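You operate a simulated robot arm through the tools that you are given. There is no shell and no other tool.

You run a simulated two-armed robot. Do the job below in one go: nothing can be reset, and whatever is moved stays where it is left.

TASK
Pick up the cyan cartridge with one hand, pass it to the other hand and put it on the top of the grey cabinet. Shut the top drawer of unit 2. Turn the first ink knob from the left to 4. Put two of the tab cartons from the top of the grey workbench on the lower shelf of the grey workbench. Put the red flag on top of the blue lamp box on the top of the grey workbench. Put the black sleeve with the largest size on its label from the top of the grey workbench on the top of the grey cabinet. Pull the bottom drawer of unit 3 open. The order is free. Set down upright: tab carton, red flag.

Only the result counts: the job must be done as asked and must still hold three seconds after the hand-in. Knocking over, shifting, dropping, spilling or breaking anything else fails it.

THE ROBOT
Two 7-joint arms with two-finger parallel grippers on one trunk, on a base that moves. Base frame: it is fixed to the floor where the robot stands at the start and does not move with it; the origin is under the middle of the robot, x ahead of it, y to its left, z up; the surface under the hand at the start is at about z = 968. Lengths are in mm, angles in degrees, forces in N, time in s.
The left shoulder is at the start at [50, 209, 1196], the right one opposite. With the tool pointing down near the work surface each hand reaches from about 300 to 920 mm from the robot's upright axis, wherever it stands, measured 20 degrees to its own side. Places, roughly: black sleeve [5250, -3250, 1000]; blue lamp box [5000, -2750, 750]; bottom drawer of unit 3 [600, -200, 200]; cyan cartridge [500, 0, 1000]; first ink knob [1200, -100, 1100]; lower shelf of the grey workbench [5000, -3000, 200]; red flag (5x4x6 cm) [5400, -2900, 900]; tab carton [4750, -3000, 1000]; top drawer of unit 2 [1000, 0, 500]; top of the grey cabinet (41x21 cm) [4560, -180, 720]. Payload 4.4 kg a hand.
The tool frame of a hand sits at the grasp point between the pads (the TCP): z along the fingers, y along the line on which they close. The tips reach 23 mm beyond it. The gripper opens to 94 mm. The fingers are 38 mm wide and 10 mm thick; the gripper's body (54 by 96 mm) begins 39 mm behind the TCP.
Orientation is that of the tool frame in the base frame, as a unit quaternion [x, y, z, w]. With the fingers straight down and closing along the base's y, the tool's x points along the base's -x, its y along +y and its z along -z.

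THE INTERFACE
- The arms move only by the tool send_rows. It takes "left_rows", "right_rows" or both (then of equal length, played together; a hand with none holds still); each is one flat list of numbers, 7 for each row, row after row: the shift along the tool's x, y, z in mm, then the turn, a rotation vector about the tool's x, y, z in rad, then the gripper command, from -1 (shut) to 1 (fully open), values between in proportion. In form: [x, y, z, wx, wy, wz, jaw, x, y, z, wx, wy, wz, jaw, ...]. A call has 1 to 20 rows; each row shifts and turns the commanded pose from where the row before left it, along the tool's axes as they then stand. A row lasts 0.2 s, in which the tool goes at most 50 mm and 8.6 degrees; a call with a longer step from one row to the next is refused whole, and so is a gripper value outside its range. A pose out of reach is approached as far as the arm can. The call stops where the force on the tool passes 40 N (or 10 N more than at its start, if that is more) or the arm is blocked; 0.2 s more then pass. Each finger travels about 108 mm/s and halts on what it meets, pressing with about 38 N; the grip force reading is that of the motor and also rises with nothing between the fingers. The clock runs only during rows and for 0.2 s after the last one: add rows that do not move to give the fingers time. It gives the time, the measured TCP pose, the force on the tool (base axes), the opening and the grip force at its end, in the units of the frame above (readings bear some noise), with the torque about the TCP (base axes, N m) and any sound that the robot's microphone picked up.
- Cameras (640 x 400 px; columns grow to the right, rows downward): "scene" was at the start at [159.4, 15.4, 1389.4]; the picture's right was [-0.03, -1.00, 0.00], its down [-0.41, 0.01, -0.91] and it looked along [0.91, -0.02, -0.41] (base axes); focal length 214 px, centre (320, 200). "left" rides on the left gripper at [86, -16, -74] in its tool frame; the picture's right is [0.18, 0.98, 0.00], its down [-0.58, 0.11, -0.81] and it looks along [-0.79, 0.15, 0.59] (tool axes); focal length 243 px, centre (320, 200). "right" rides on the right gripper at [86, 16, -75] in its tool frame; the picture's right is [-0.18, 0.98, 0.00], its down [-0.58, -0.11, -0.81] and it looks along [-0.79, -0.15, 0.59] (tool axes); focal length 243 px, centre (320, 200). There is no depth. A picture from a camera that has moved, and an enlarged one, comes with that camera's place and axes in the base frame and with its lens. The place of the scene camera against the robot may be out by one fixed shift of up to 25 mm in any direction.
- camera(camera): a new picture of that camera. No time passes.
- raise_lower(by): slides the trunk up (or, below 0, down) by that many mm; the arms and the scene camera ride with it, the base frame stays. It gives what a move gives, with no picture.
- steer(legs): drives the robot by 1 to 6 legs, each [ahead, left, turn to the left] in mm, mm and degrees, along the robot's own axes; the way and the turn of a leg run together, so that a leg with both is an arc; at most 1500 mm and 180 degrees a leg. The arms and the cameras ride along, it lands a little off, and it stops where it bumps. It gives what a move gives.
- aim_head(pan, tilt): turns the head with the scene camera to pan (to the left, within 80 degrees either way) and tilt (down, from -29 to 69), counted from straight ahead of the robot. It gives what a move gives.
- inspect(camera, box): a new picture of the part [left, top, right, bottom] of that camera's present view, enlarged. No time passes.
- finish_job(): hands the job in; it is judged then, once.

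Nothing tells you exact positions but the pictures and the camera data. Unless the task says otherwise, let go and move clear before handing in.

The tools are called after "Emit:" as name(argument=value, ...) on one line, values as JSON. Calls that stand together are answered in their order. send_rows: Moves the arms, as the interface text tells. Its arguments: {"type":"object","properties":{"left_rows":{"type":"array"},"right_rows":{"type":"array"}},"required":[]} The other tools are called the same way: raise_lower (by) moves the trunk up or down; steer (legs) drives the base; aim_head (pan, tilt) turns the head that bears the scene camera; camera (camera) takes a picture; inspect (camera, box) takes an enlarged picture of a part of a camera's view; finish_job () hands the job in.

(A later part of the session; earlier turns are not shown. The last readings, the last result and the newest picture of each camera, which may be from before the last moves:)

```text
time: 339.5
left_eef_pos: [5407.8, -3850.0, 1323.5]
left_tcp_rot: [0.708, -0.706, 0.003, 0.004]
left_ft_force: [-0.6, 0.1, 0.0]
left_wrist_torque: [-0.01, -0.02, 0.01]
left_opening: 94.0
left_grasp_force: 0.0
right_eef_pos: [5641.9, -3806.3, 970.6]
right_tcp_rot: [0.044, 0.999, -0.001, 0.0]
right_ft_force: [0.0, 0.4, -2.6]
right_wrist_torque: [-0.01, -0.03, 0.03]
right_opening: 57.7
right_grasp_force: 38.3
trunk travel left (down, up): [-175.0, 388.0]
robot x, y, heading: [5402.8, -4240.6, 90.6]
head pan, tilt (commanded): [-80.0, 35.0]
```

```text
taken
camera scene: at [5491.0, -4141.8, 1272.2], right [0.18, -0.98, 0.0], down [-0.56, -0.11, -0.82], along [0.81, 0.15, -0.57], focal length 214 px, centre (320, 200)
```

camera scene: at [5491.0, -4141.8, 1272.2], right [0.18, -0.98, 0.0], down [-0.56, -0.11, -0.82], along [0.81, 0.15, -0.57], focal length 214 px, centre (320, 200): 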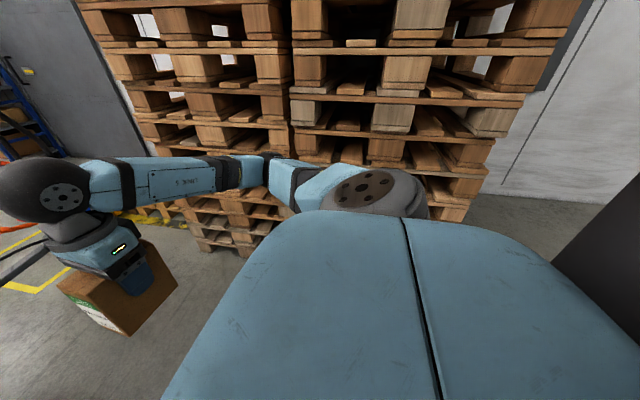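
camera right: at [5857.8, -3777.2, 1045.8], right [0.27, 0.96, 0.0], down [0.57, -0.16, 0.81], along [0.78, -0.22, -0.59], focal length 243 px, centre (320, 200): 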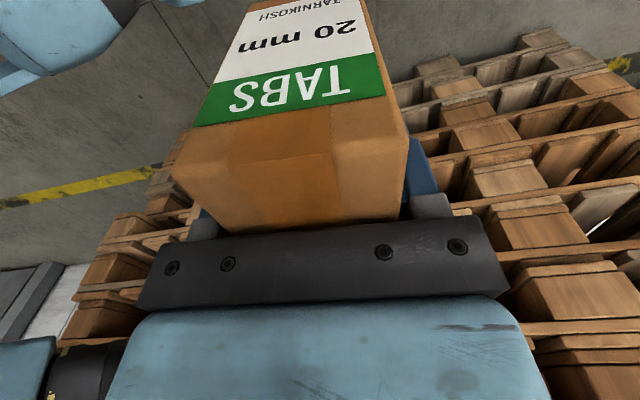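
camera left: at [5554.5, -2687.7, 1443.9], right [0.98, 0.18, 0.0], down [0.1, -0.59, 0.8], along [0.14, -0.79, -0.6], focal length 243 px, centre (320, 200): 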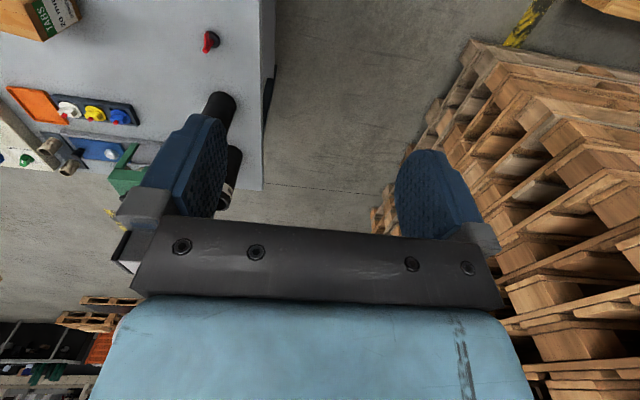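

I strafe left along the bench's back so the carton lines up between the back legs, then lower the trunk fully.

Emit:
steer(legs=[[0, 400, -0.6]])

Emit:
aim_head(pan=-15, tilt=35)

Emit:
raise_lower(by=-175)

Emit:
camera(camera="scene")

```text
time: 343.6
left_eef_pos: [5010.5, -3850.5, 1323.4]
left_tcp_rot: [-0.702, 0.713, -0.003, -0.005]
left_ft_force: [-0.1, 0.2, -0.5]
left_wrist_torque: [-0.02, 0.0, 0.02]
left_opening: 94.1
left_grasp_force: 0.1
right_eef_pos: [5246.0, -3811.6, 970.3]
right_tcp_rot: [0.053, 0.999, 0.0, 0.0]
right_ft_force: [-0.5, -0.7, -2.3]
right_wrist_torque: [-0.05, 0.0, 0.0]
right_opening: 57.9
right_grasp_force: 38.4
trunk travel left (down, up): [-175.0, 388.0]
robot x, y, heading: [5003.1, -4245.2, 89.8]
head pan, tilt (commanded): [-80.0, 35.0]
```

```text
time: 344.9
left_eef_pos: [5011.9, -3850.3, 1324.1]
left_tcp_rot: [-0.702, 0.712, -0.002, -0.004]
left_ft_force: [0.0, 0.0, -0.2]
left_wrist_torque: [0.02, 0.01, 0.02]
left_opening: 94.1
left_grasp_force: 0.0
right_eef_pos: [5245.9, -3812.3, 968.3]
right_tcp_rot: [0.054, 0.999, 0.001, 0.0]
right_ft_force: [0.5, -0.8, -1.5]
right_wrist_torque: [0.03, 0.01, -0.02]
right_opening: 57.9
right_grasp_force: 38.0
trunk travel left (down, up): [-175.0, 388.0]
robot x, y, heading: [5002.4, -4246.0, 89.5]
head pan, tilt (commanded): [-15.0, 35.0]
```

```text
time: 346.9
left_eef_pos: [5011.6, -3849.2, 1150.0]
left_tcp_rot: [-0.702, 0.713, -0.003, -0.004]
left_ft_force: [-0.8, 0.3, 0.6]
left_wrist_torque: [-0.01, 0.01, -0.02]
left_opening: 94.0
left_grasp_force: 0.0
right_eef_pos: [5245.9, -3811.7, 794.7]
right_tcp_rot: [0.054, 0.999, 0.0, 0.0]
right_ft_force: [-1.0, 0.6, -3.4]
right_wrist_torque: [0.0, -0.02, -0.02]
right_opening: 57.8
right_grasp_force: 38.2
trunk travel left (down, up): [0.0, 563.0]
robot x, y, heading: [5004.4, -4244.6, 89.7]
head pan, tilt (commanded): [-15.0, 35.0]
```

```text
taken
camera scene: at [5025.1, -4074.2, 1097.3], right [0.96, -0.27, 0.0], down [-0.15, -0.55, -0.82], along [0.22, 0.79, -0.57], focal length 214 px, centre (320, 200)
```

scene: 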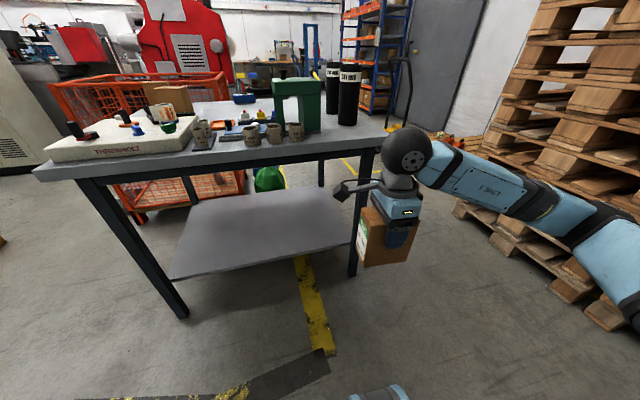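

Emit:
send_rows(right_rows=[4.1, 37.8, 0, 0, 0, 0, -1, 4.1, 37.8, 0, 0, 0, 0, -1, 4.1, 37.8, 0, 0, 0, 0, -1, 4.1, 37.8, 0, 0, 0, 0, -1, 4.1, 37.8, 10, 0, 0, 0, -1, 0, 0, 45, 0, 0, 0, -1, 0, 0, 45, 0, 0, 0, -1, 0, 0, 45, 0, 0, 0, -1, 0, 0, 45, 0, 0, 0, -1, 0, 0, 45, 0, 0, 0, -1, 0, 0, 45, 0, 0, 0, -1, 0, 0, 45, 0, 0, 0, -1, 0, 0, 45, 0, 0, 0, -1])

Emit:
camera(camera="scene")

```text
time: 349.7
left_eef_pos: [5012.4, -3849.6, 1149.2]
left_tcp_rot: [-0.702, 0.713, -0.003, -0.005]
left_ft_force: [-0.1, -0.8, -0.2]
left_wrist_torque: [0.01, 0.01, -0.01]
left_opening: 94.0
left_grasp_force: 0.0
right_eef_pos: [5245.4, -3623.2, 422.1]
right_tcp_rot: [0.054, 0.999, 0.001, 0.001]
right_ft_force: [0.3, 0.0, -2.6]
right_wrist_torque: [-0.02, -0.01, 0.03]
right_opening: 57.9
right_grasp_force: 38.0
trunk travel left (down, up): [0.0, 563.0]
robot x, y, heading: [5000.1, -4244.4, 89.6]
head pan, tilt (commanded): [-15.0, 35.0]
```

```text
taken
camera scene: at [5025.2, -4073.7, 1097.2], right [0.96, -0.27, 0.0], down [-0.15, -0.55, -0.82], along [0.22, 0.79, -0.57], focal length 214 px, centre (320, 200)
```

scene: 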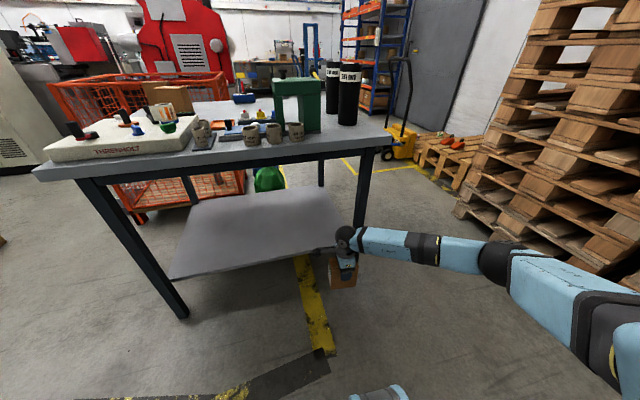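

The forearm would pass close to the right back leg, so I strafe further left before inserting.

Emit:
steer(legs=[[0, 330, 0]])

Emit:
camera(camera="scene")

```text
time: 353.2
left_eef_pos: [4683.8, -3846.4, 1149.2]
left_tcp_rot: [-0.699, 0.715, -0.003, -0.004]
left_ft_force: [0.6, 0.7, 0.4]
left_wrist_torque: [-0.01, -0.01, -0.01]
left_opening: 94.0
left_grasp_force: 0.1
right_eef_pos: [4920.1, -3620.5, 423.3]
right_tcp_rot: [0.058, 0.998, -0.001, 0.0]
right_ft_force: [0.0, -0.3, -3.6]
right_wrist_torque: [0.01, 0.01, 0.04]
right_opening: 57.9
right_grasp_force: 38.3
trunk travel left (down, up): [0.0, 563.0]
robot x, y, heading: [4673.4, -4239.2, 89.3]
head pan, tilt (commanded): [-15.0, 35.0]
```

```text
taken
camera scene: at [4695.7, -4070.6, 1097.2], right [0.96, -0.27, 0.0], down [-0.16, -0.55, -0.82], along [0.22, 0.79, -0.57], focal length 214 px, centre (320, 200)
```

scene: 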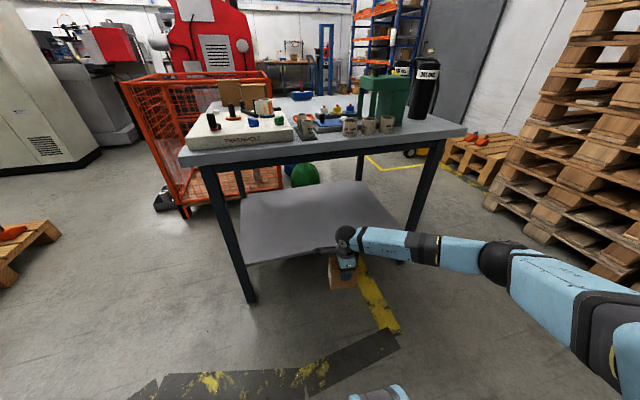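

Emit:
send_rows(right_rows=[0, 0, 40, 0, 0, 0, -1, 0, 0, 40, 0, 0, 0, -1, 0, 0, 0, 0, 0, 0, -1])

Emit:
steer(legs=[[200, 0, 0.5]])

Emit:
camera(camera="scene")

Emit:
camera(camera="right")

```text
time: 354.0
left_eef_pos: [4684.2, -3847.6, 1148.1]
left_tcp_rot: [-0.699, 0.715, -0.003, -0.004]
left_ft_force: [-0.2, -0.3, -0.5]
left_wrist_torque: [0.01, -0.01, -0.01]
left_opening: 93.5
left_grasp_force: 0.1
right_eef_pos: [4921.2, -3619.9, 343.4]
right_tcp_rot: [0.058, 0.998, 0.0, 0.0]
right_ft_force: [-0.4, 0.7, -2.0]
right_wrist_torque: [-0.03, -0.01, 0.03]
right_opening: 57.9
right_grasp_force: 38.5
trunk travel left (down, up): [0.0, 563.0]
robot x, y, heading: [4672.0, -4241.7, 89.3]
head pan, tilt (commanded): [-15.0, 35.0]
```

```text
time: 355.6
left_eef_pos: [4682.6, -3647.1, 1149.3]
left_tcp_rot: [-0.703, 0.712, -0.003, -0.004]
left_ft_force: [-0.7, 0.4, 0.1]
left_wrist_torque: [0.02, 0.02, -0.01]
left_opening: 94.2
left_grasp_force: 0.1
right_eef_pos: [4916.2, -3417.1, 342.8]
right_tcp_rot: [0.052, 0.999, 0.0, 0.001]
right_ft_force: [-0.7, 0.4, -2.5]
right_wrist_torque: [0.03, -0.03, 0.02]
right_opening: 57.8
right_grasp_force: 37.6
trunk travel left (down, up): [0.0, 563.0]
robot x, y, heading: [4671.3, -4044.4, 89.8]
head pan, tilt (commanded): [-15.0, 35.0]
```

```text
taken
camera scene: at [4696.0, -3870.6, 1097.1], right [0.96, -0.26, 0.0], down [-0.15, -0.55, -0.82], along [0.22, 0.79, -0.57], focal length 214 px, centre (320, 200)
```

scene: 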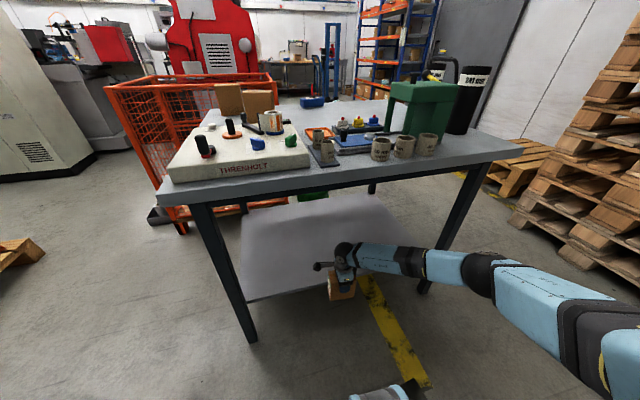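

```text
taken
camera right: at [4831.5, -3392.4, 418.8], right [0.29, 0.96, 0.0], down [0.57, -0.17, 0.81], along [0.77, -0.23, -0.59], focal length 243 px, centre (320, 200)
```

right: 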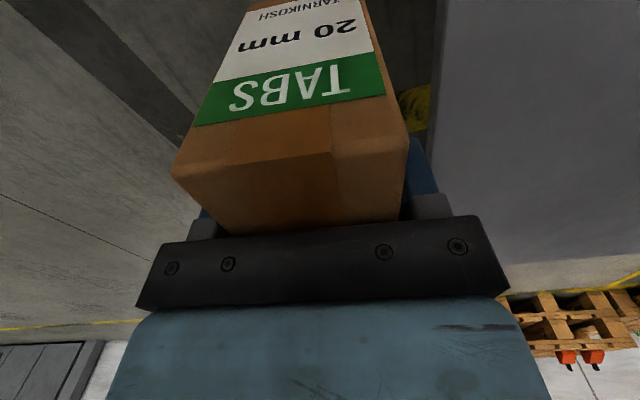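

Emit:
steer(legs=[[172, 0, 0]])

Emit:
camera(camera="scene")

Emit:
camera(camera="right")

```text
time: 357.1
left_eef_pos: [4682.3, -3472.1, 1149.1]
left_tcp_rot: [-0.702, 0.712, -0.003, -0.004]
left_ft_force: [-0.1, 0.3, -0.5]
left_wrist_torque: [0.02, -0.01, -0.01]
left_opening: 94.0
left_grasp_force: 0.1
right_eef_pos: [4916.1, -3243.2, 342.7]
right_tcp_rot: [0.051, 0.999, -0.001, 0.0]
right_ft_force: [0.3, -0.6, -3.8]
right_wrist_torque: [0.02, 0.03, 0.02]
right_opening: 57.6
right_grasp_force: 38.2
trunk travel left (down, up): [0.0, 563.0]
robot x, y, heading: [4673.1, -3870.6, 89.9]
head pan, tilt (commanded): [-15.0, 35.0]
```

```text
taken
camera scene: at [4696.6, -3696.2, 1097.1], right [0.97, -0.26, 0.0], down [-0.15, -0.55, -0.82], along [0.21, 0.79, -0.57], focal length 214 px, centre (320, 200)
```

scene: 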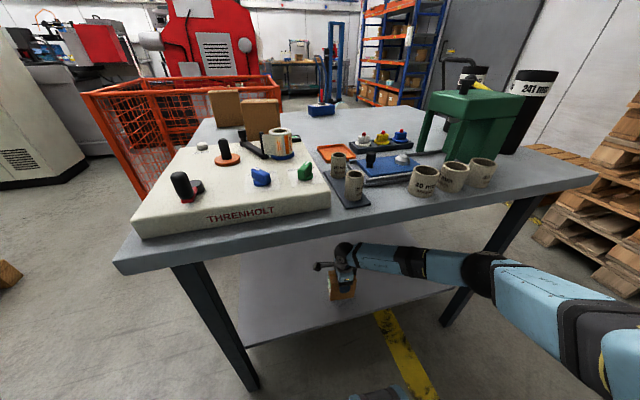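

```text
taken
camera right: at [4831.6, -3218.1, 418.6], right [0.28, 0.96, 0.0], down [0.57, -0.17, 0.81], along [0.77, -0.23, -0.59], focal length 243 px, centre (320, 200)
```

right: 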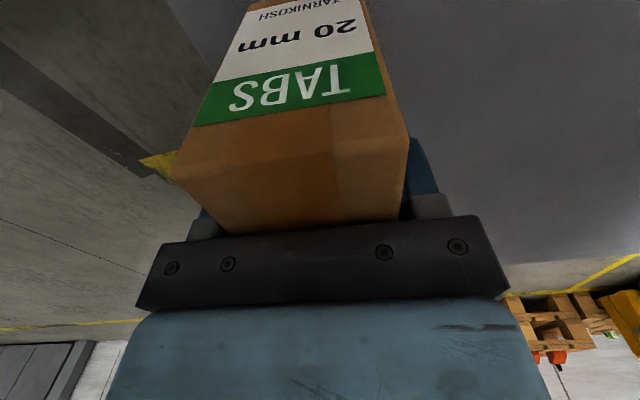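

Emit:
inspect(camera="right", box=[100, 0, 300, 200])

Emit:
inspect(camera="scene", box=[230, 220, 430, 350])

```text
2.00 times, centred on (200, 100) of right
camera zoom: at [4831.6, -3218.1, 418.6], right [0.28, 0.96, 0.0], down [0.57, -0.17, 0.81], along [0.77, -0.23, -0.59], focal length 485 px, centre (560, 400)
```

zoom: 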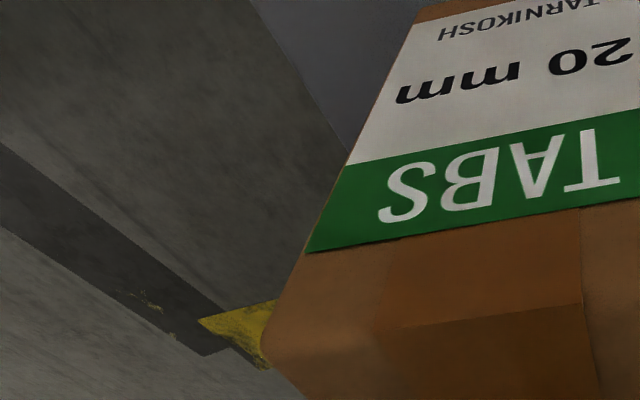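

```text
3.08 times, centred on (330, 285) of scene
camera zoom: at [4696.6, -3696.2, 1097.1], right [0.97, -0.26, 0.0], down [-0.15, -0.55, -0.82], along [0.21, 0.79, -0.57], focal length 660 px, centre (289, -62)
```

zoom: 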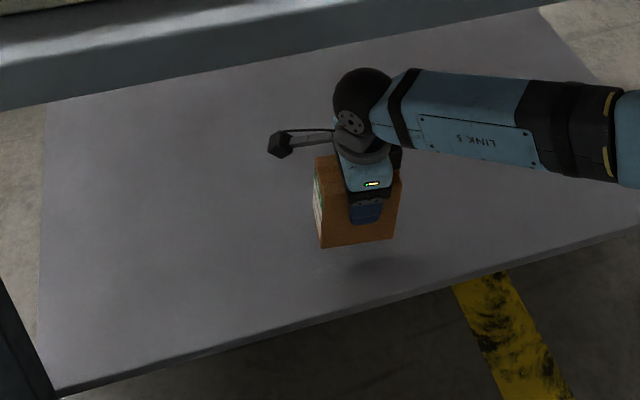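

Shelf height comes out at about z 220 with its edge at y about -3329, so the carton is well over it. I lower gently.

Emit:
send_rows(right_rows=[0, 0, 10, 0, 0, 0, -1, 0, 0, 10, 0, 0, 0, -1, 0, 0, 8, 0, 0, 0, -1, 0, 0, 0, 0, 0, 0, -1])

```text
time: 358.1
left_eef_pos: [4682.6, -3472.5, 1148.2]
left_tcp_rot: [-0.702, 0.712, -0.003, -0.004]
left_ft_force: [-1.1, -0.4, -0.3]
left_wrist_torque: [0.03, 0.02, 0.03]
left_opening: 93.8
left_grasp_force: 0.1
right_eef_pos: [4915.7, -3243.0, 315.0]
right_tcp_rot: [0.052, 0.999, -0.001, 0.0]
right_ft_force: [0.4, -0.4, -2.3]
right_wrist_torque: [-0.01, -0.04, 0.02]
right_opening: 57.9
right_grasp_force: 38.1
trunk travel left (down, up): [0.0, 563.0]
robot x, y, heading: [4672.6, -3867.6, 89.6]
head pan, tilt (commanded): [-15.0, 35.0]
```

Emit:
send_rows(right_rows=[0, 0, 4, 0, 0, 0, -1, 0, 0, 4, 0, 0, 0, -1, 0, 0, 0, 0, 0, 0, -1])

```text
time: 358.9
left_eef_pos: [4682.7, -3472.6, 1148.3]
left_tcp_rot: [-0.703, 0.711, -0.003, -0.004]
left_ft_force: [0.7, -0.3, 0.2]
left_wrist_torque: [0.02, -0.02, -0.02]
left_opening: 93.9
left_grasp_force: 0.1
right_eef_pos: [4917.5, -3243.1, 308.3]
right_tcp_rot: [0.051, 0.999, 0.0, 0.001]
right_ft_force: [-0.3, 0.2, -2.1]
right_wrist_torque: [-0.01, -0.16, -0.02]
right_opening: 57.7
right_grasp_force: 37.8
trunk travel left (down, up): [0.0, 563.0]
robot x, y, heading: [4674.2, -3869.0, 89.7]
head pan, tilt (commanded): [-15.0, 35.0]
```

Emit:
send_rows(right_rows=[0, 0, 3, 0, 0, 0, -1, 0, 0, 2, 0, 0, 0, -1, 0, 0, 0, 0, 0, 0, -1])

```text
time: 359.7
left_eef_pos: [4682.0, -3475.7, 1149.9]
left_tcp_rot: [-0.703, 0.711, -0.002, -0.003]
left_ft_force: [0.0, 0.5, -0.7]
left_wrist_torque: [0.01, -0.02, -0.01]
left_opening: 94.0
left_grasp_force: 0.1
right_eef_pos: [4914.7, -3243.5, 304.8]
right_tcp_rot: [0.051, 0.999, 0.001, 0.001]
right_ft_force: [1.7, -8.0, 29.3]
right_wrist_torque: [-1.29, 0.13, 0.15]
right_opening: 57.6
right_grasp_force: 37.6
trunk travel left (down, up): [0.0, 563.0]
robot x, y, heading: [4674.6, -3865.3, 89.8]
head pan, tilt (commanded): [-15.0, 35.0]
```

Emit:
send_rows(right_rows=[0, 0, -2, 0, 0, 0, -1, 0, 0, 0, 0, 0, 0, -1])

```text
time: 360.3
left_eef_pos: [4682.4, -3473.7, 1149.1]
left_tcp_rot: [-0.703, 0.711, -0.002, -0.004]
left_ft_force: [-0.5, 0.2, -0.8]
left_wrist_torque: [0.02, 0.0, -0.02]
left_opening: 94.0
left_grasp_force: 0.1
right_eef_pos: [4914.7, -3242.5, 304.9]
right_tcp_rot: [0.052, 0.999, 0.002, 0.0]
right_ft_force: [1.0, 4.6, 15.1]
right_wrist_torque: [-0.05, 0.33, -0.03]
right_opening: 57.7
right_grasp_force: 38.2
trunk travel left (down, up): [0.0, 563.0]
robot x, y, heading: [4669.4, -3869.3, 89.7]
head pan, tilt (commanded): [-15.0, 35.0]
```

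The carton rests on the shelf; I open the hand and lift away.

Emit:
send_rows(right_rows=[0, 0, -1, 0, 0, 0, -1, 0, 0, 0, 0, 0, 0, 0.4, 0, 0, 0, 0, 0, 0, 0.7, 0, 0, 0, 0, 0, 0, 0.9, 0, 0, 0, 0, 0, 0, 0.9])

Emit:
camera(camera="right")

Emit:
inspect(camera="scene", box=[230, 220, 430, 350])

```text
time: 361.5
left_eef_pos: [4682.5, -3473.7, 1149.4]
left_tcp_rot: [-0.703, 0.711, -0.003, -0.004]
left_ft_force: [-0.9, 0.1, 0.9]
left_wrist_torque: [0.02, 0.0, 0.0]
left_opening: 94.0
left_grasp_force: 0.0
right_eef_pos: [4915.6, -3244.1, 304.0]
right_tcp_rot: [0.051, 0.999, 0.001, 0.0]
right_ft_force: [0.4, -0.1, 0.6]
right_wrist_torque: [0.05, -0.03, 0.0]
right_opening: 89.2
right_grasp_force: 0.0
trunk travel left (down, up): [0.0, 563.0]
robot x, y, heading: [4673.9, -3866.1, 89.8]
head pan, tilt (commanded): [-15.0, 35.0]
```

```text
taken
camera right: at [4831.0, -3218.5, 380.8], right [0.28, 0.96, 0.0], down [0.57, -0.17, 0.81], along [0.77, -0.23, -0.59], focal length 243 px, centre (320, 200)
```

right: 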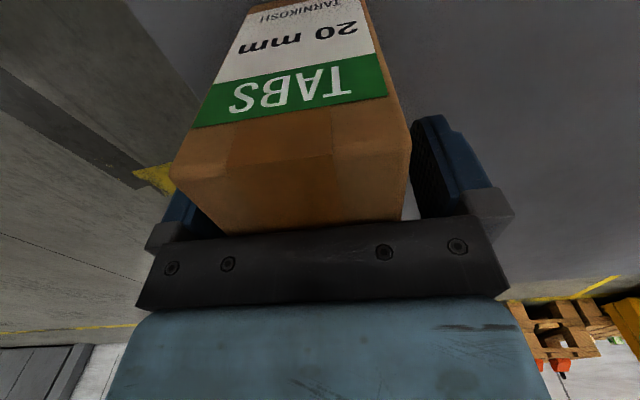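

```text
3.08 times, centred on (330, 285) of scene
camera zoom: at [4696.5, -3696.8, 1097.2], right [0.97, -0.26, 0.0], down [-0.15, -0.55, -0.82], along [0.21, 0.79, -0.57], focal length 660 px, centre (289, -62)
```

zoom: 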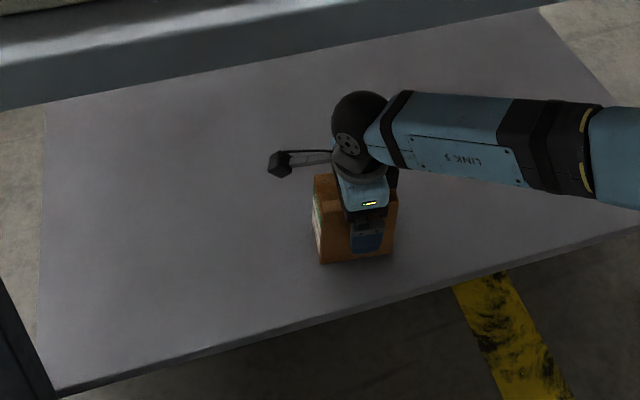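

Emit:
send_rows(right_rows=[0, 0, -15, 0, 0, 0, 0.9, 0, 0, -20, 0, 0, 0, 0.9, 0, 0, -25, 0, 0, 0, 0.9, 0, 0, -25, 0, 0, 0, 0.9, 0, 0, -20, 0, 0, 0, 0.9])

Emit:
steer(legs=[[-380, 0, 0]])

Emit:
camera(camera="scene")

```text
time: 362.7
left_eef_pos: [4682.3, -3474.3, 1148.0]
left_tcp_rot: [-0.702, 0.712, -0.003, -0.005]
left_ft_force: [0.1, 0.5, 0.6]
left_wrist_torque: [-0.01, -0.02, 0.02]
left_opening: 93.9
left_grasp_force: 0.1
right_eef_pos: [4915.8, -3243.8, 411.2]
right_tcp_rot: [0.052, 0.999, 0.0, 0.0]
right_ft_force: [-0.1, -0.3, -0.5]
right_wrist_torque: [-0.01, -0.03, -0.03]
right_opening: 89.5
right_grasp_force: 0.0
trunk travel left (down, up): [0.0, 563.0]
robot x, y, heading: [4675.5, -3866.0, 89.6]
head pan, tilt (commanded): [-15.0, 35.0]
```

```text
time: 365.1
left_eef_pos: [4680.6, -3857.9, 1148.5]
left_tcp_rot: [-0.703, 0.711, -0.004, -0.004]
left_ft_force: [-0.3, 0.6, 0.2]
left_wrist_torque: [-0.02, 0.01, 0.04]
left_opening: 94.1
left_grasp_force: 0.0
right_eef_pos: [4912.5, -3627.3, 412.0]
right_tcp_rot: [0.051, 0.999, 0.0, 0.0]
right_ft_force: [-0.3, 0.0, -0.6]
right_wrist_torque: [0.02, 0.0, 0.04]
right_opening: 89.4
right_grasp_force: 0.1
trunk travel left (down, up): [0.0, 563.0]
robot x, y, heading: [4674.7, -4252.5, 90.0]
head pan, tilt (commanded): [-15.0, 35.0]
```

```text
taken
camera scene: at [4695.2, -4081.4, 1097.3], right [0.97, -0.26, 0.0], down [-0.15, -0.55, -0.82], along [0.21, 0.79, -0.57], focal length 214 px, centre (320, 200)
```

scene: 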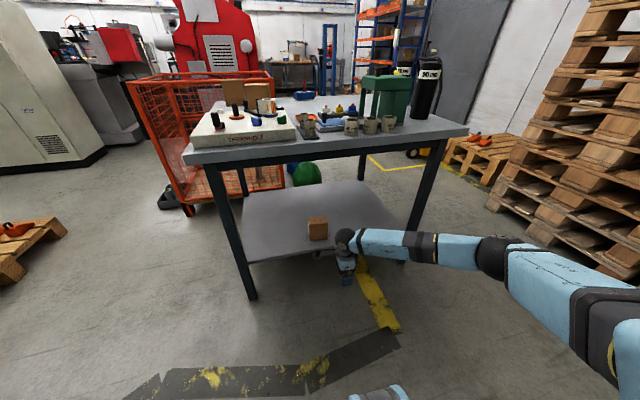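

Carton 1 stands upright on the lower shelf. Now I raise up to fetch a second tab carton from the bench top, first looking with the left wrist camera.

Emit:
raise_lower(by=400)

Emit:
send_rows(left_rows=[0, 0, 0, 0, 0, 0, 1, 0, 0, 0, 0, 0, 0, 1, 0, 0, 0, 0, 0, 0, 1, 0, 0, 0, 0, 0, 0, 1, 0, 0, 0, 0, 0, 0, 1, 0, 0, 0, 0, 0, 0, 1, 0, 0, 0, 0, 0, 0, 1, 0, 0, 0, 0, 0, 0, 1, 0, 0, 0, 0, 0, 0, 1, 0, 0, 0, 0, 0, 0, 1], right_rows=[0, 0, -45, 0, 0, 0, 0.9, 0, 0, -45, 0, 0, 0, 0.9, 0, 0, -45, 0, 0, 0, 0.9, 0, 0, -45, 0, 0, 0, 0.9, 0, 0, -45, 0, 0, 0, 0.9, 0, 0, -45, 0, 0, 0, 0.9, 0, 0, -45, 0, 0, 0, 0.9, 0, 0, -45, 0, 0, 0, 0.9, 0, 0, -45, 0, 0, 0, 0.9, 0, 0, -45, 0, 0, 0, 0.9])

Emit:
steer(legs=[[420, 0, 0]])

Emit:
camera(camera="left")

Emit:
camera(camera="scene")

```text
time: 368.9
left_eef_pos: [4680.2, -3857.9, 1549.7]
left_tcp_rot: [-0.704, 0.711, -0.003, -0.004]
left_ft_force: [-0.4, -0.9, 0.0]
left_wrist_torque: [-0.01, -0.02, -0.01]
left_opening: 94.2
left_grasp_force: 0.1
right_eef_pos: [4913.9, -3626.6, 810.9]
right_tcp_rot: [0.05, 0.999, 0.0, 0.0]
right_ft_force: [-0.2, -0.1, 0.2]
right_wrist_torque: [-0.02, 0.03, -0.01]
right_opening: 89.3
right_grasp_force: 0.0
trunk travel left (down, up): [-400.0, 163.0]
robot x, y, heading: [4671.8, -4250.8, 90.1]
head pan, tilt (commanded): [-15.0, 35.0]
```

```text
time: 371.1
left_eef_pos: [4679.1, -3858.7, 1548.5]
left_tcp_rot: [-0.703, 0.711, -0.004, -0.004]
left_ft_force: [-0.3, 0.4, -0.5]
left_wrist_torque: [-0.03, -0.04, -0.01]
left_opening: 93.9
left_grasp_force: 0.0
right_eef_pos: [4912.9, -3628.1, 1261.1]
right_tcp_rot: [0.051, 0.999, 0.0, 0.001]
right_ft_force: [-0.4, -0.4, -0.3]
right_wrist_torque: [-0.01, -0.01, 0.0]
right_opening: 89.4
right_grasp_force: 0.1
trunk travel left (down, up): [-400.0, 163.0]
robot x, y, heading: [4672.6, -4247.1, 90.1]
head pan, tilt (commanded): [-15.0, 35.0]
```

```text
time: 373.7
left_eef_pos: [4681.7, -3440.3, 1549.8]
left_tcp_rot: [-0.704, 0.71, -0.002, -0.004]
left_ft_force: [0.3, 0.4, 0.5]
left_wrist_torque: [-0.04, -0.01, -0.03]
left_opening: 94.0
left_grasp_force: 0.1
right_eef_pos: [4915.5, -3212.0, 1259.9]
right_tcp_rot: [0.051, 0.999, 0.0, 0.0]
right_ft_force: [0.5, 0.2, -0.2]
right_wrist_torque: [0.01, 0.03, 0.0]
right_opening: 89.1
right_grasp_force: 0.1
trunk travel left (down, up): [-400.0, 163.0]
robot x, y, heading: [4675.7, -3833.9, 89.8]
head pan, tilt (commanded): [-15.0, 35.0]
```

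```text
taken
camera left: at [4697.4, -3526.4, 1624.9], right [-0.98, -0.17, 0.0], down [-0.1, 0.59, 0.8], along [-0.14, 0.79, -0.6], focal length 243 px, centre (320, 200)
```

left: 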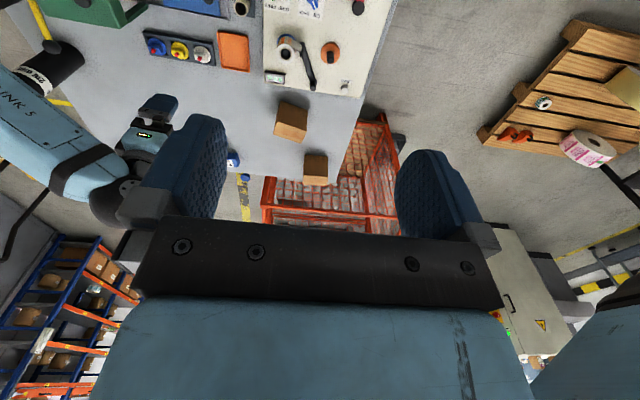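

```text
taken
camera scene: at [4696.3, -3664.8, 1497.4], right [0.97, -0.26, 0.0], down [-0.15, -0.55, -0.82], along [0.21, 0.79, -0.57], focal length 214 px, centre (320, 200)
```

scene: 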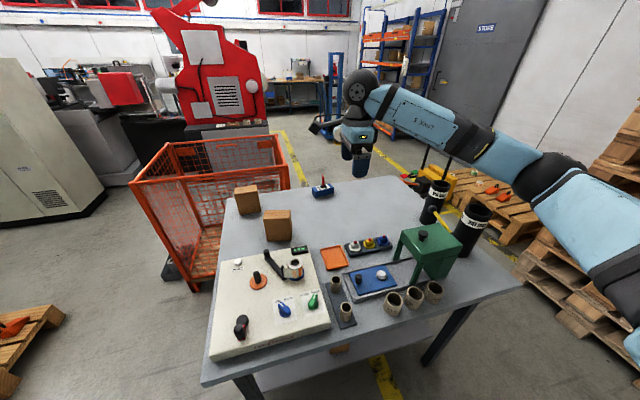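

Emit:
inspect(camera="scene", box=[220, 170, 340, 260])

Emit:
inspect(camera="left", box=[250, 80, 370, 200])

```text
4.44 times, centred on (280, 215) of scene
camera zoom: at [4696.3, -3664.8, 1497.4], right [0.97, -0.26, 0.0], down [-0.15, -0.55, -0.82], along [0.21, 0.79, -0.57], focal length 953 px, centre (498, 133)
```

zoom: 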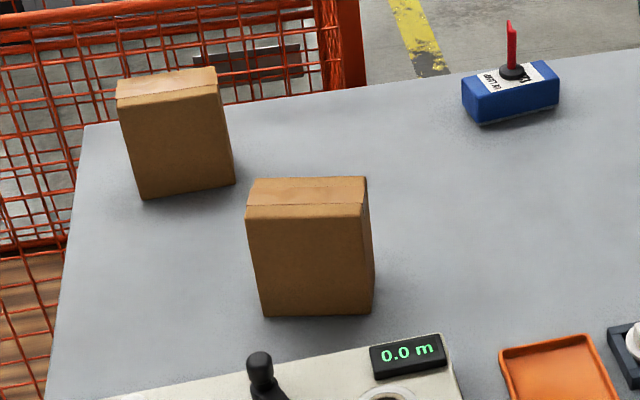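

```text
3.33 times, centred on (310, 140) of left
camera zoom: at [4697.4, -3526.4, 1624.9], right [-0.98, -0.17, 0.0], down [-0.1, 0.59, 0.8], along [-0.14, 0.79, -0.6], focal length 809 px, centre (353, 400)
```

zoom: 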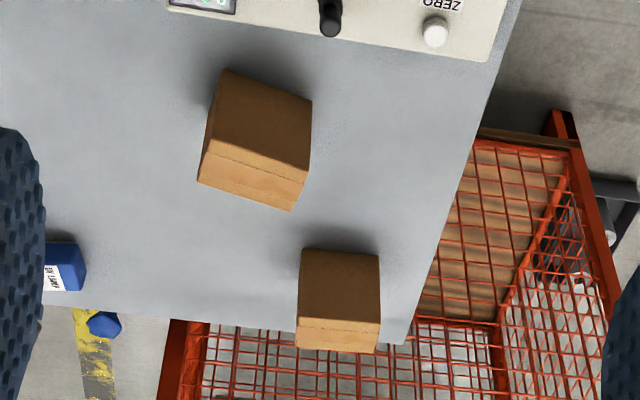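

Carton 2 is centred near (4701, -3009), turned about -12°. I drive a bit closer and first use the right wrist camera (looking +x) to read the label on its -x side.

Emit:
steer(legs=[[92, 0, 0.2]])

Emit:
send_rows(right_rows=[40, 15, 0, 0, 0, 0, 0.9, 40, 15, 0, 0, 0, 0, 0.9, 40, 15, 0, 0, 0, 0, 0.9, 40, 15, 0, 0, 0, 0, 0.9, 40, 15, 0, 0, 0, 0, 0.9, 40, 15, 0, 0, 0, 0, 0.9, 40, 15, 10, 0, 0, 0, 0.9, 40, 15, 20, 0, 0, 0, 0.9])

Emit:
camera(camera="right")

```text
time: 374.8
left_eef_pos: [4681.2, -3351.0, 1549.3]
left_tcp_rot: [-0.703, 0.711, -0.002, -0.004]
left_ft_force: [0.7, -0.5, 0.2]
left_wrist_torque: [0.02, 0.02, -0.02]
left_opening: 94.2
left_grasp_force: 0.1
right_eef_pos: [4913.1, -3121.2, 1261.0]
right_tcp_rot: [0.05, 0.999, 0.001, 0.0]
right_ft_force: [0.0, 0.4, -0.7]
right_wrist_torque: [-0.03, -0.01, -0.03]
right_opening: 89.3
right_grasp_force: 0.0
trunk travel left (down, up): [-400.0, 163.0]
robot x, y, heading: [4671.9, -3748.2, 89.8]
head pan, tilt (commanded): [-15.0, 35.0]
```

```text
time: 376.6
left_eef_pos: [4677.1, -3349.9, 1549.1]
left_tcp_rot: [-0.704, 0.71, -0.005, -0.004]
left_ft_force: [-0.2, -1.5, -1.1]
left_wrist_torque: [0.06, -0.06, 0.0]
left_opening: 94.1
left_grasp_force: 0.0
right_eef_pos: [4603.9, -2968.4, 1229.4]
right_tcp_rot: [0.049, 0.999, 0.002, 0.002]
right_ft_force: [-0.6, -0.2, 0.3]
right_wrist_torque: [-0.03, 0.01, 0.05]
right_opening: 89.4
right_grasp_force: 0.0
trunk travel left (down, up): [-400.0, 163.0]
robot x, y, heading: [4674.4, -3743.0, 90.3]
head pan, tilt (commanded): [-15.0, 35.0]
```

```text
taken
camera right: at [4520.0, -2943.6, 1305.0], right [0.28, 0.96, 0.0], down [0.56, -0.17, 0.81], along [0.78, -0.22, -0.59], focal length 243 px, centre (320, 200)
```

right: 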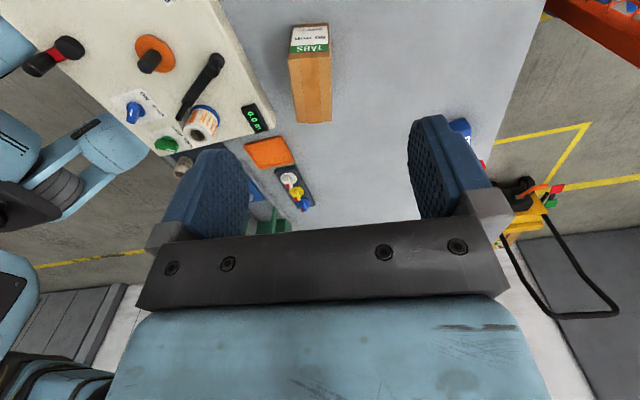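

Its label reads "TABS" – good. I zoom in for its exact pose.

Emit:
inspect(camera="right", box=[260, 10, 380, 140])

```text
3.08 times, centred on (320, 75) of right
camera zoom: at [4520.0, -2943.6, 1305.0], right [0.28, 0.96, 0.0], down [0.56, -0.17, 0.81], along [0.78, -0.22, -0.59], focal length 746 px, centre (320, 585)
```

zoom: 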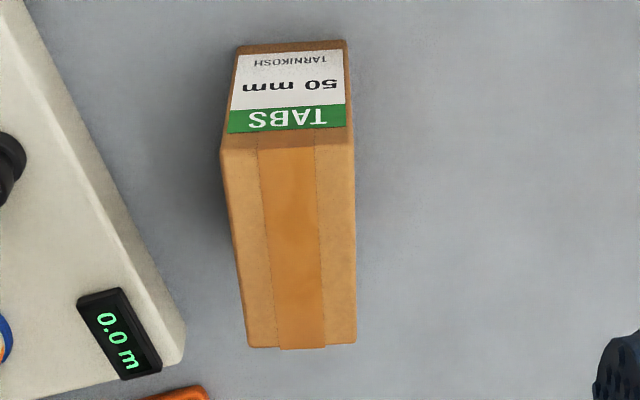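

Emit:
send_rows(right_rows=[-20.4, -6.1, 29.8, 0, 0, 0, 0.9, -20.4, -6.1, 29.8, 0, 0, 0, 0.9, -20.4, -6.1, 29.8, 0, 0, 0, 0.9, -20.4, -6.1, 29.8, 0, 0, 0, 0.9, -20.4, -6.1, 29.8, 0, 0, 0, 0.9, 0, 0, 0, 0, 0, 0.126, 0.9, 0, 0, 0, 0, 0, 0, 0.9])

Emit:
camera(camera="right")

```text
time: 378.2
left_eef_pos: [4681.3, -3350.9, 1549.2]
left_tcp_rot: [-0.704, 0.71, -0.002, -0.004]
left_ft_force: [0.3, 0.7, -0.1]
left_wrist_torque: [-0.01, 0.01, 0.0]
left_opening: 94.2
left_grasp_force: 0.1
right_eef_pos: [4707.2, -3009.0, 1080.9]
right_tcp_rot: [0.114, 0.993, 0.0, 0.0]
right_ft_force: [0.7, 0.4, 0.0]
right_wrist_torque: [-0.01, -0.02, -0.02]
right_opening: 89.2
right_grasp_force: 0.1
trunk travel left (down, up): [-400.0, 163.0]
robot x, y, heading: [4674.3, -3744.7, 89.9]
head pan, tilt (commanded): [-15.0, 35.0]
```

```text
taken
camera right: at [4625.5, -2973.5, 1156.4], right [0.4, 0.92, 0.0], down [0.54, -0.24, 0.81], along [0.74, -0.32, -0.59], focal length 243 px, centre (320, 200)
```

right: 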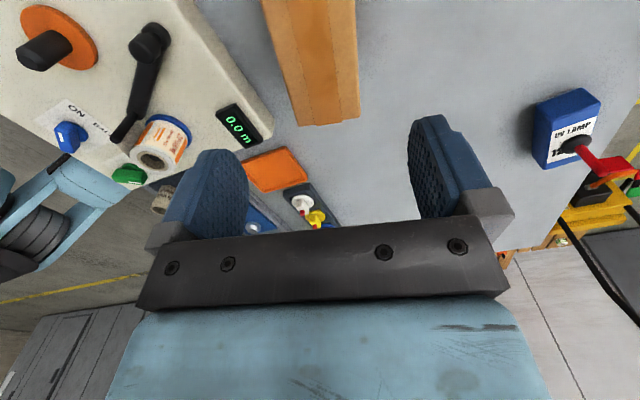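

Emit:
send_rows(right_rows=[0, 0, 35, 0, 0, 0, 0.57, 0, 0, 35, 0, 0, 0, 0.57, 0, 0, 35, 0, 0, 0, 0.57, 0, 0, 25, 0, 0, 0, 0.57, 0, 0, 11, 0, 0, 0, 0.57, 0, 0, 0, 0, 0, 0, 0.57])

Emit:
camera(camera="right")

Emit:
inspect(camera="scene", box=[190, 140, 390, 300])

```text
time: 379.6
left_eef_pos: [4680.7, -3350.7, 1549.2]
left_tcp_rot: [-0.704, 0.71, -0.002, -0.004]
left_ft_force: [-0.2, -0.4, 0.4]
left_wrist_torque: [-0.01, 0.03, 0.0]
left_opening: 93.8
left_grasp_force: 0.0
right_eef_pos: [4704.7, -3007.9, 940.7]
right_tcp_rot: [0.112, 0.994, 0.0, 0.0]
right_ft_force: [-0.7, -0.3, -0.4]
right_wrist_torque: [0.01, -0.06, -0.02]
right_opening: 74.0
right_grasp_force: 0.0
trunk travel left (down, up): [-400.0, 163.0]
robot x, y, heading: [4674.2, -3745.6, 89.9]
head pan, tilt (commanded): [-15.0, 35.0]
```

```text
taken
camera right: at [4625.4, -2972.6, 1015.8], right [0.4, 0.92, 0.0], down [0.54, -0.24, 0.81], along [0.74, -0.32, -0.59], focal length 243 px, centre (320, 200)
```

right: 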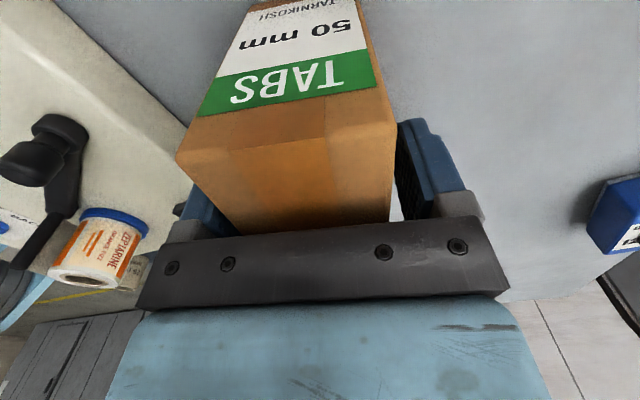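

```text
2.50 times, centred on (290, 220) of scene
camera zoom: at [4696.1, -3574.5, 1497.2], right [0.97, -0.26, 0.0], down [-0.15, -0.55, -0.82], along [0.21, 0.79, -0.57], focal length 536 px, centre (395, 150)
```

zoom: 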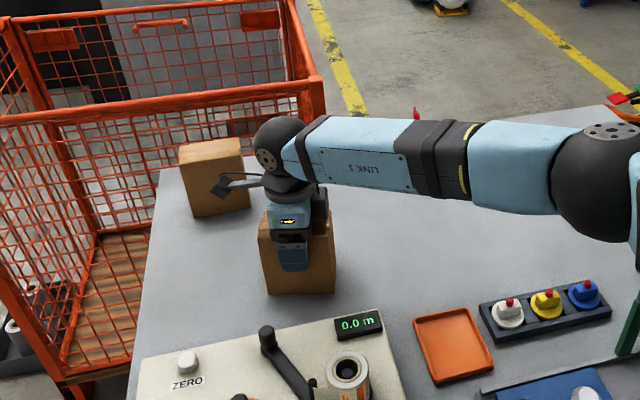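

Emit:
send_rows(right_rows=[0, 0, 0, 0, 0, 0, 0.35, 0, 0, 0, 0, 0, 0, -1, 0, 0, 0, 0, 0, 0, -1, 0, 0, 0, 0, 0, 0, -1])

```text
time: 380.6
left_eef_pos: [4680.9, -3350.3, 1549.4]
left_tcp_rot: [-0.704, 0.71, -0.003, -0.004]
left_ft_force: [-0.7, 0.1, -0.1]
left_wrist_torque: [-0.04, 0.01, 0.01]
left_opening: 94.0
left_grasp_force: 0.1
right_eef_pos: [4705.7, -3007.4, 939.9]
right_tcp_rot: [0.113, 0.994, 0.0, 0.0]
right_ft_force: [-0.9, 1.0, 0.2]
right_wrist_torque: [0.1, 0.01, 0.06]
right_opening: 58.0
right_grasp_force: 38.6
trunk travel left (down, up): [-400.0, 163.0]
robot x, y, heading: [4675.2, -3744.7, 90.3]
head pan, tilt (commanded): [-15.0, 35.0]
```

Emit:
send_rows(right_rows=[0, 0, -15, 0, 0, 0, -1, 0, 0, -40, 0, 0, 0, -1, 0, 0, -45, 0, 0, 0, -1, 0, 0, -45, 0, 0, 0, -1, 0, 0, -45, 0, 0, 0, -1, 0, 0, -40, 0, 0, 0, -1, 0, 0, 0, 0, 0, 0, -1])

Emit:
steer(legs=[[-500, 0, 0]])

Emit:
camera(camera="scene")

```text
time: 382.2
left_eef_pos: [4680.5, -3350.6, 1548.9]
left_tcp_rot: [-0.704, 0.711, -0.003, -0.004]
left_ft_force: [-0.4, -0.1, -0.3]
left_wrist_torque: [0.03, 0.0, 0.0]
left_opening: 94.3
left_grasp_force: 0.1
right_eef_pos: [4707.1, -3008.2, 1170.1]
right_tcp_rot: [0.113, 0.994, -0.001, 0.001]
right_ft_force: [0.5, -0.2, -3.4]
right_wrist_torque: [-0.03, 0.0, -0.05]
right_opening: 57.9
right_grasp_force: 37.6
trunk travel left (down, up): [-400.0, 163.0]
robot x, y, heading: [4671.7, -3742.8, 89.9]
head pan, tilt (commanded): [-15.0, 35.0]
```

```text
time: 385.1
left_eef_pos: [4680.5, -3845.1, 1548.5]
left_tcp_rot: [-0.703, 0.711, -0.003, -0.005]
left_ft_force: [-1.4, 0.3, -0.1]
left_wrist_torque: [0.02, 0.0, 0.02]
left_opening: 93.9
left_grasp_force: 0.1
right_eef_pos: [4708.6, -3504.7, 1168.9]
right_tcp_rot: [0.115, 0.993, 0.0, -0.001]
right_ft_force: [0.2, 0.3, -3.0]
right_wrist_torque: [0.03, -0.01, -0.01]
right_opening: 57.9
right_grasp_force: 38.3
trunk travel left (down, up): [-400.0, 163.0]
robot x, y, heading: [4671.7, -4242.4, 90.0]
head pan, tilt (commanded): [-15.0, 35.0]
```

```text
taken
camera scene: at [4695.6, -4069.9, 1497.1], right [0.96, -0.26, 0.0], down [-0.15, -0.55, -0.82], along [0.22, 0.79, -0.57], focal length 214 px, centre (320, 200)
```

scene: 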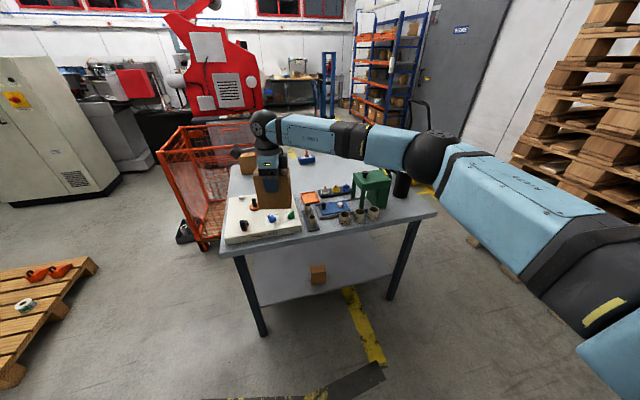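

Emit:
send_rows(right_rows=[-9.1, -39, 0, 0, 0, 0, -1, -9.1, -39, 0, 0, 0, 0, -1, -9.1, -39, 0, 0, 0, 0, -1, 0, 0, 0, 0, 0, 0, -1])

Emit:
raise_lower(by=-400)

Emit:
send_rows(right_rows=[0, 0, 40, 0, 0, 0, -1, 0, 0, 45, 0, 0, 0, -1, 0, 0, 45, 0, 0, 0, -1, 0, 0, 45, 0, 0, 0, -1, 0, 0, 45, 0, 0, 0, -1, 0, 0, 45, 0, 0, 0, -1, 0, 0, 45, 0, 0, 0, -1, 0, 0, 45, 0, 0, 0, -1, 0, 0, 40, 0, 0, 0, -1, 0, 0, 0, 0, 0, 0, -1])

Emit:
camera(camera="scene")

```text
time: 386.1
left_eef_pos: [4681.9, -3846.4, 1549.3]
left_tcp_rot: [-0.703, 0.711, -0.003, -0.004]
left_ft_force: [-0.7, 0.9, -0.6]
left_wrist_torque: [-0.04, 0.01, 0.01]
left_opening: 93.9
left_grasp_force: 0.0
right_eef_pos: [4707.6, -3626.8, 1170.2]
right_tcp_rot: [0.114, 0.993, -0.001, -0.001]
right_ft_force: [-1.0, -0.2, -2.8]
right_wrist_torque: [-0.01, 0.0, -0.02]
right_opening: 57.7
right_grasp_force: 38.2
trunk travel left (down, up): [-400.0, 163.0]
robot x, y, heading: [4673.2, -4242.6, 90.0]
head pan, tilt (commanded): [-15.0, 35.0]
```

```text
time: 390.0
left_eef_pos: [4681.6, -3847.6, 1148.7]
left_tcp_rot: [-0.703, 0.711, -0.003, -0.004]
left_ft_force: [0.8, 0.0, 1.2]
left_wrist_torque: [0.0, -0.02, -0.01]
left_opening: 94.2
left_grasp_force: 0.0
right_eef_pos: [4707.5, -3626.6, 769.5]
right_tcp_rot: [0.115, 0.993, 0.0, 0.0]
right_ft_force: [-0.6, -0.1, -2.7]
right_wrist_torque: [-0.01, 0.04, 0.03]
right_opening: 57.9
right_grasp_force: 38.4
trunk travel left (down, up): [0.0, 563.0]
robot x, y, heading: [4671.0, -4243.4, 89.7]
head pan, tilt (commanded): [-15.0, 35.0]
```

```text
time: 392.2
left_eef_pos: [4681.5, -3847.3, 1148.9]
left_tcp_rot: [-0.703, 0.711, -0.003, -0.005]
left_ft_force: [0.3, 1.0, 0.5]
left_wrist_torque: [-0.01, 0.02, -0.02]
left_opening: 94.1
left_grasp_force: 0.1
right_eef_pos: [4708.5, -3628.5, 375.6]
right_tcp_rot: [0.115, 0.993, -0.001, 0.001]
right_ft_force: [0.7, -0.1, -3.4]
right_wrist_torque: [0.0, -0.04, -0.02]
right_opening: 57.9
right_grasp_force: 37.4
trunk travel left (down, up): [0.0, 563.0]
robot x, y, heading: [4669.5, -4242.3, 89.7]
head pan, tilt (commanded): [-15.0, 35.0]
```

```text
taken
camera scene: at [4695.6, -4070.7, 1097.2], right [0.96, -0.26, 0.0], down [-0.15, -0.55, -0.82], along [0.22, 0.79, -0.57], focal length 214 px, centre (320, 200)
```

scene: 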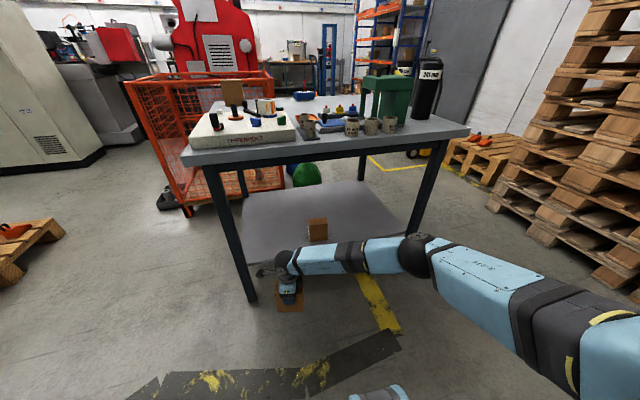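

Emit:
send_rows(right_rows=[0, 0, 20, 0, 0, 0, -1, 0, 0, 18, 0, 0, 0, -1, 0, 0, 0, 0, 0, 0, -1])

Emit:
steer(legs=[[250, 0, 0.3]])

Emit:
camera(camera="scene")

```text
time: 393.0
left_eef_pos: [4682.2, -3846.6, 1150.1]
left_tcp_rot: [-0.703, 0.711, -0.003, -0.004]
left_ft_force: [0.2, 0.3, 0.2]
left_wrist_torque: [0.04, -0.01, -0.01]
left_opening: 94.0
left_grasp_force: 0.1
right_eef_pos: [4707.5, -3627.5, 337.1]
right_tcp_rot: [0.116, 0.993, 0.0, 0.0]
right_ft_force: [0.9, -0.2, -3.0]
right_wrist_torque: [-0.02, 0.06, 0.0]
right_opening: 58.0
right_grasp_force: 37.6
trunk travel left (down, up): [0.0, 563.0]
robot x, y, heading: [4670.6, -4238.7, 89.9]
head pan, tilt (commanded): [-15.0, 35.0]
```

```text
time: 394.8
left_eef_pos: [4680.5, -3597.3, 1149.2]
left_tcp_rot: [-0.704, 0.71, -0.003, -0.004]
left_ft_force: [-0.6, -0.2, 0.2]
left_wrist_torque: [-0.01, -0.01, 0.0]
left_opening: 94.0
left_grasp_force: 0.0
right_eef_pos: [4706.0, -3377.5, 336.7]
right_tcp_rot: [0.113, 0.994, -0.001, 0.0]
right_ft_force: [-0.5, 0.5, -2.5]
right_wrist_torque: [0.01, 0.0, 0.05]
right_opening: 57.9
right_grasp_force: 37.3
trunk travel left (down, up): [0.0, 563.0]
robot x, y, heading: [4674.3, -3993.7, 89.8]
head pan, tilt (commanded): [-15.0, 35.0]
```

```text
taken
camera scene: at [4695.8, -3820.9, 1097.1], right [0.97, -0.26, 0.0], down [-0.15, -0.55, -0.82], along [0.21, 0.79, -0.57], focal length 214 px, centre (320, 200)
```

scene: 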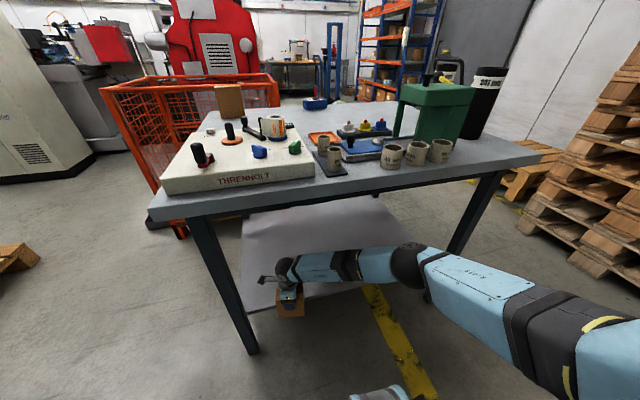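

Emit:
send_rows(right_rows=[6.2, 26.3, 0, 0, 0, 0, -1, 6.2, 26.3, 0, 0, 0, 0, -1, 6.2, 26.3, 0, 0, 0, 0, -1, 6.2, 26.3, 0, 0, 0, 0, -1, 6.2, 26.3, 0, 0, 0, 0, -1, 0, 0, 0, 0, 0, 0, -1])

Emit:
camera(camera="scene")

Emit:
camera(camera="right")

```text
time: 396.2
left_eef_pos: [4681.5, -3598.3, 1150.1]
left_tcp_rot: [-0.704, 0.711, -0.003, -0.004]
left_ft_force: [-0.6, 0.0, 0.0]
left_wrist_torque: [-0.01, -0.02, 0.01]
left_opening: 93.9
left_grasp_force: 0.1
right_eef_pos: [4715.6, -3273.6, 348.7]
right_tcp_rot: [0.113, 0.994, 0.0, 0.0]
right_ft_force: [-0.1, 0.2, -3.5]
right_wrist_torque: [0.01, -0.01, 0.01]
right_opening: 58.0
right_grasp_force: 37.7
right hand out of reach, approached as far as the arm can: row 4, 5
trunk travel left (down, up): [0.0, 563.0]
robot x, y, heading: [4672.8, -3988.9, 89.9]
head pan, tilt (commanded): [-15.0, 35.0]
```

```text
taken
camera scene: at [4695.8, -3821.2, 1097.2], right [0.97, -0.26, 0.0], down [-0.15, -0.55, -0.82], along [0.21, 0.79, -0.57], focal length 214 px, centre (320, 200)
```

scene: 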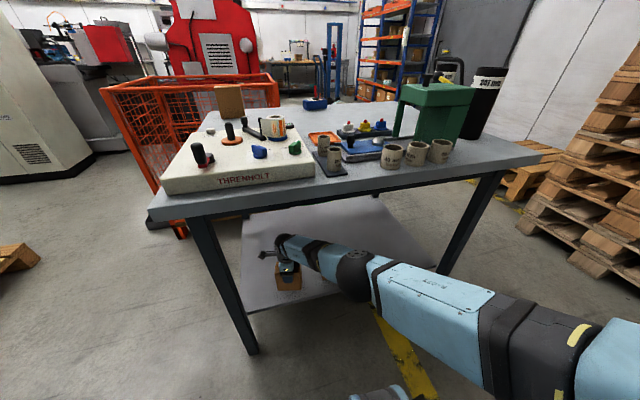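

```text
taken
camera right: at [4634.6, -3238.5, 424.6], right [0.4, 0.92, 0.0], down [0.54, -0.24, 0.81], along [0.74, -0.32, -0.59], focal length 243 px, centre (320, 200)
```

right: 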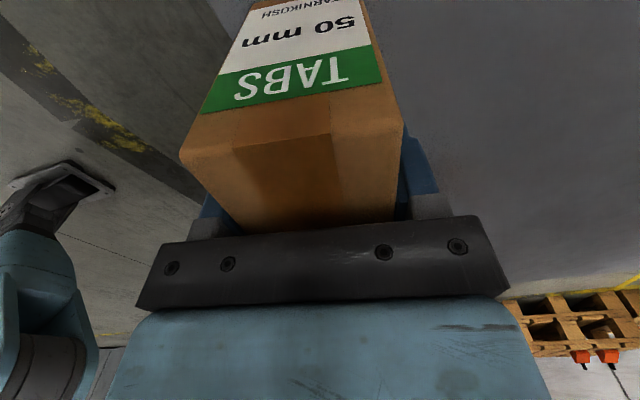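

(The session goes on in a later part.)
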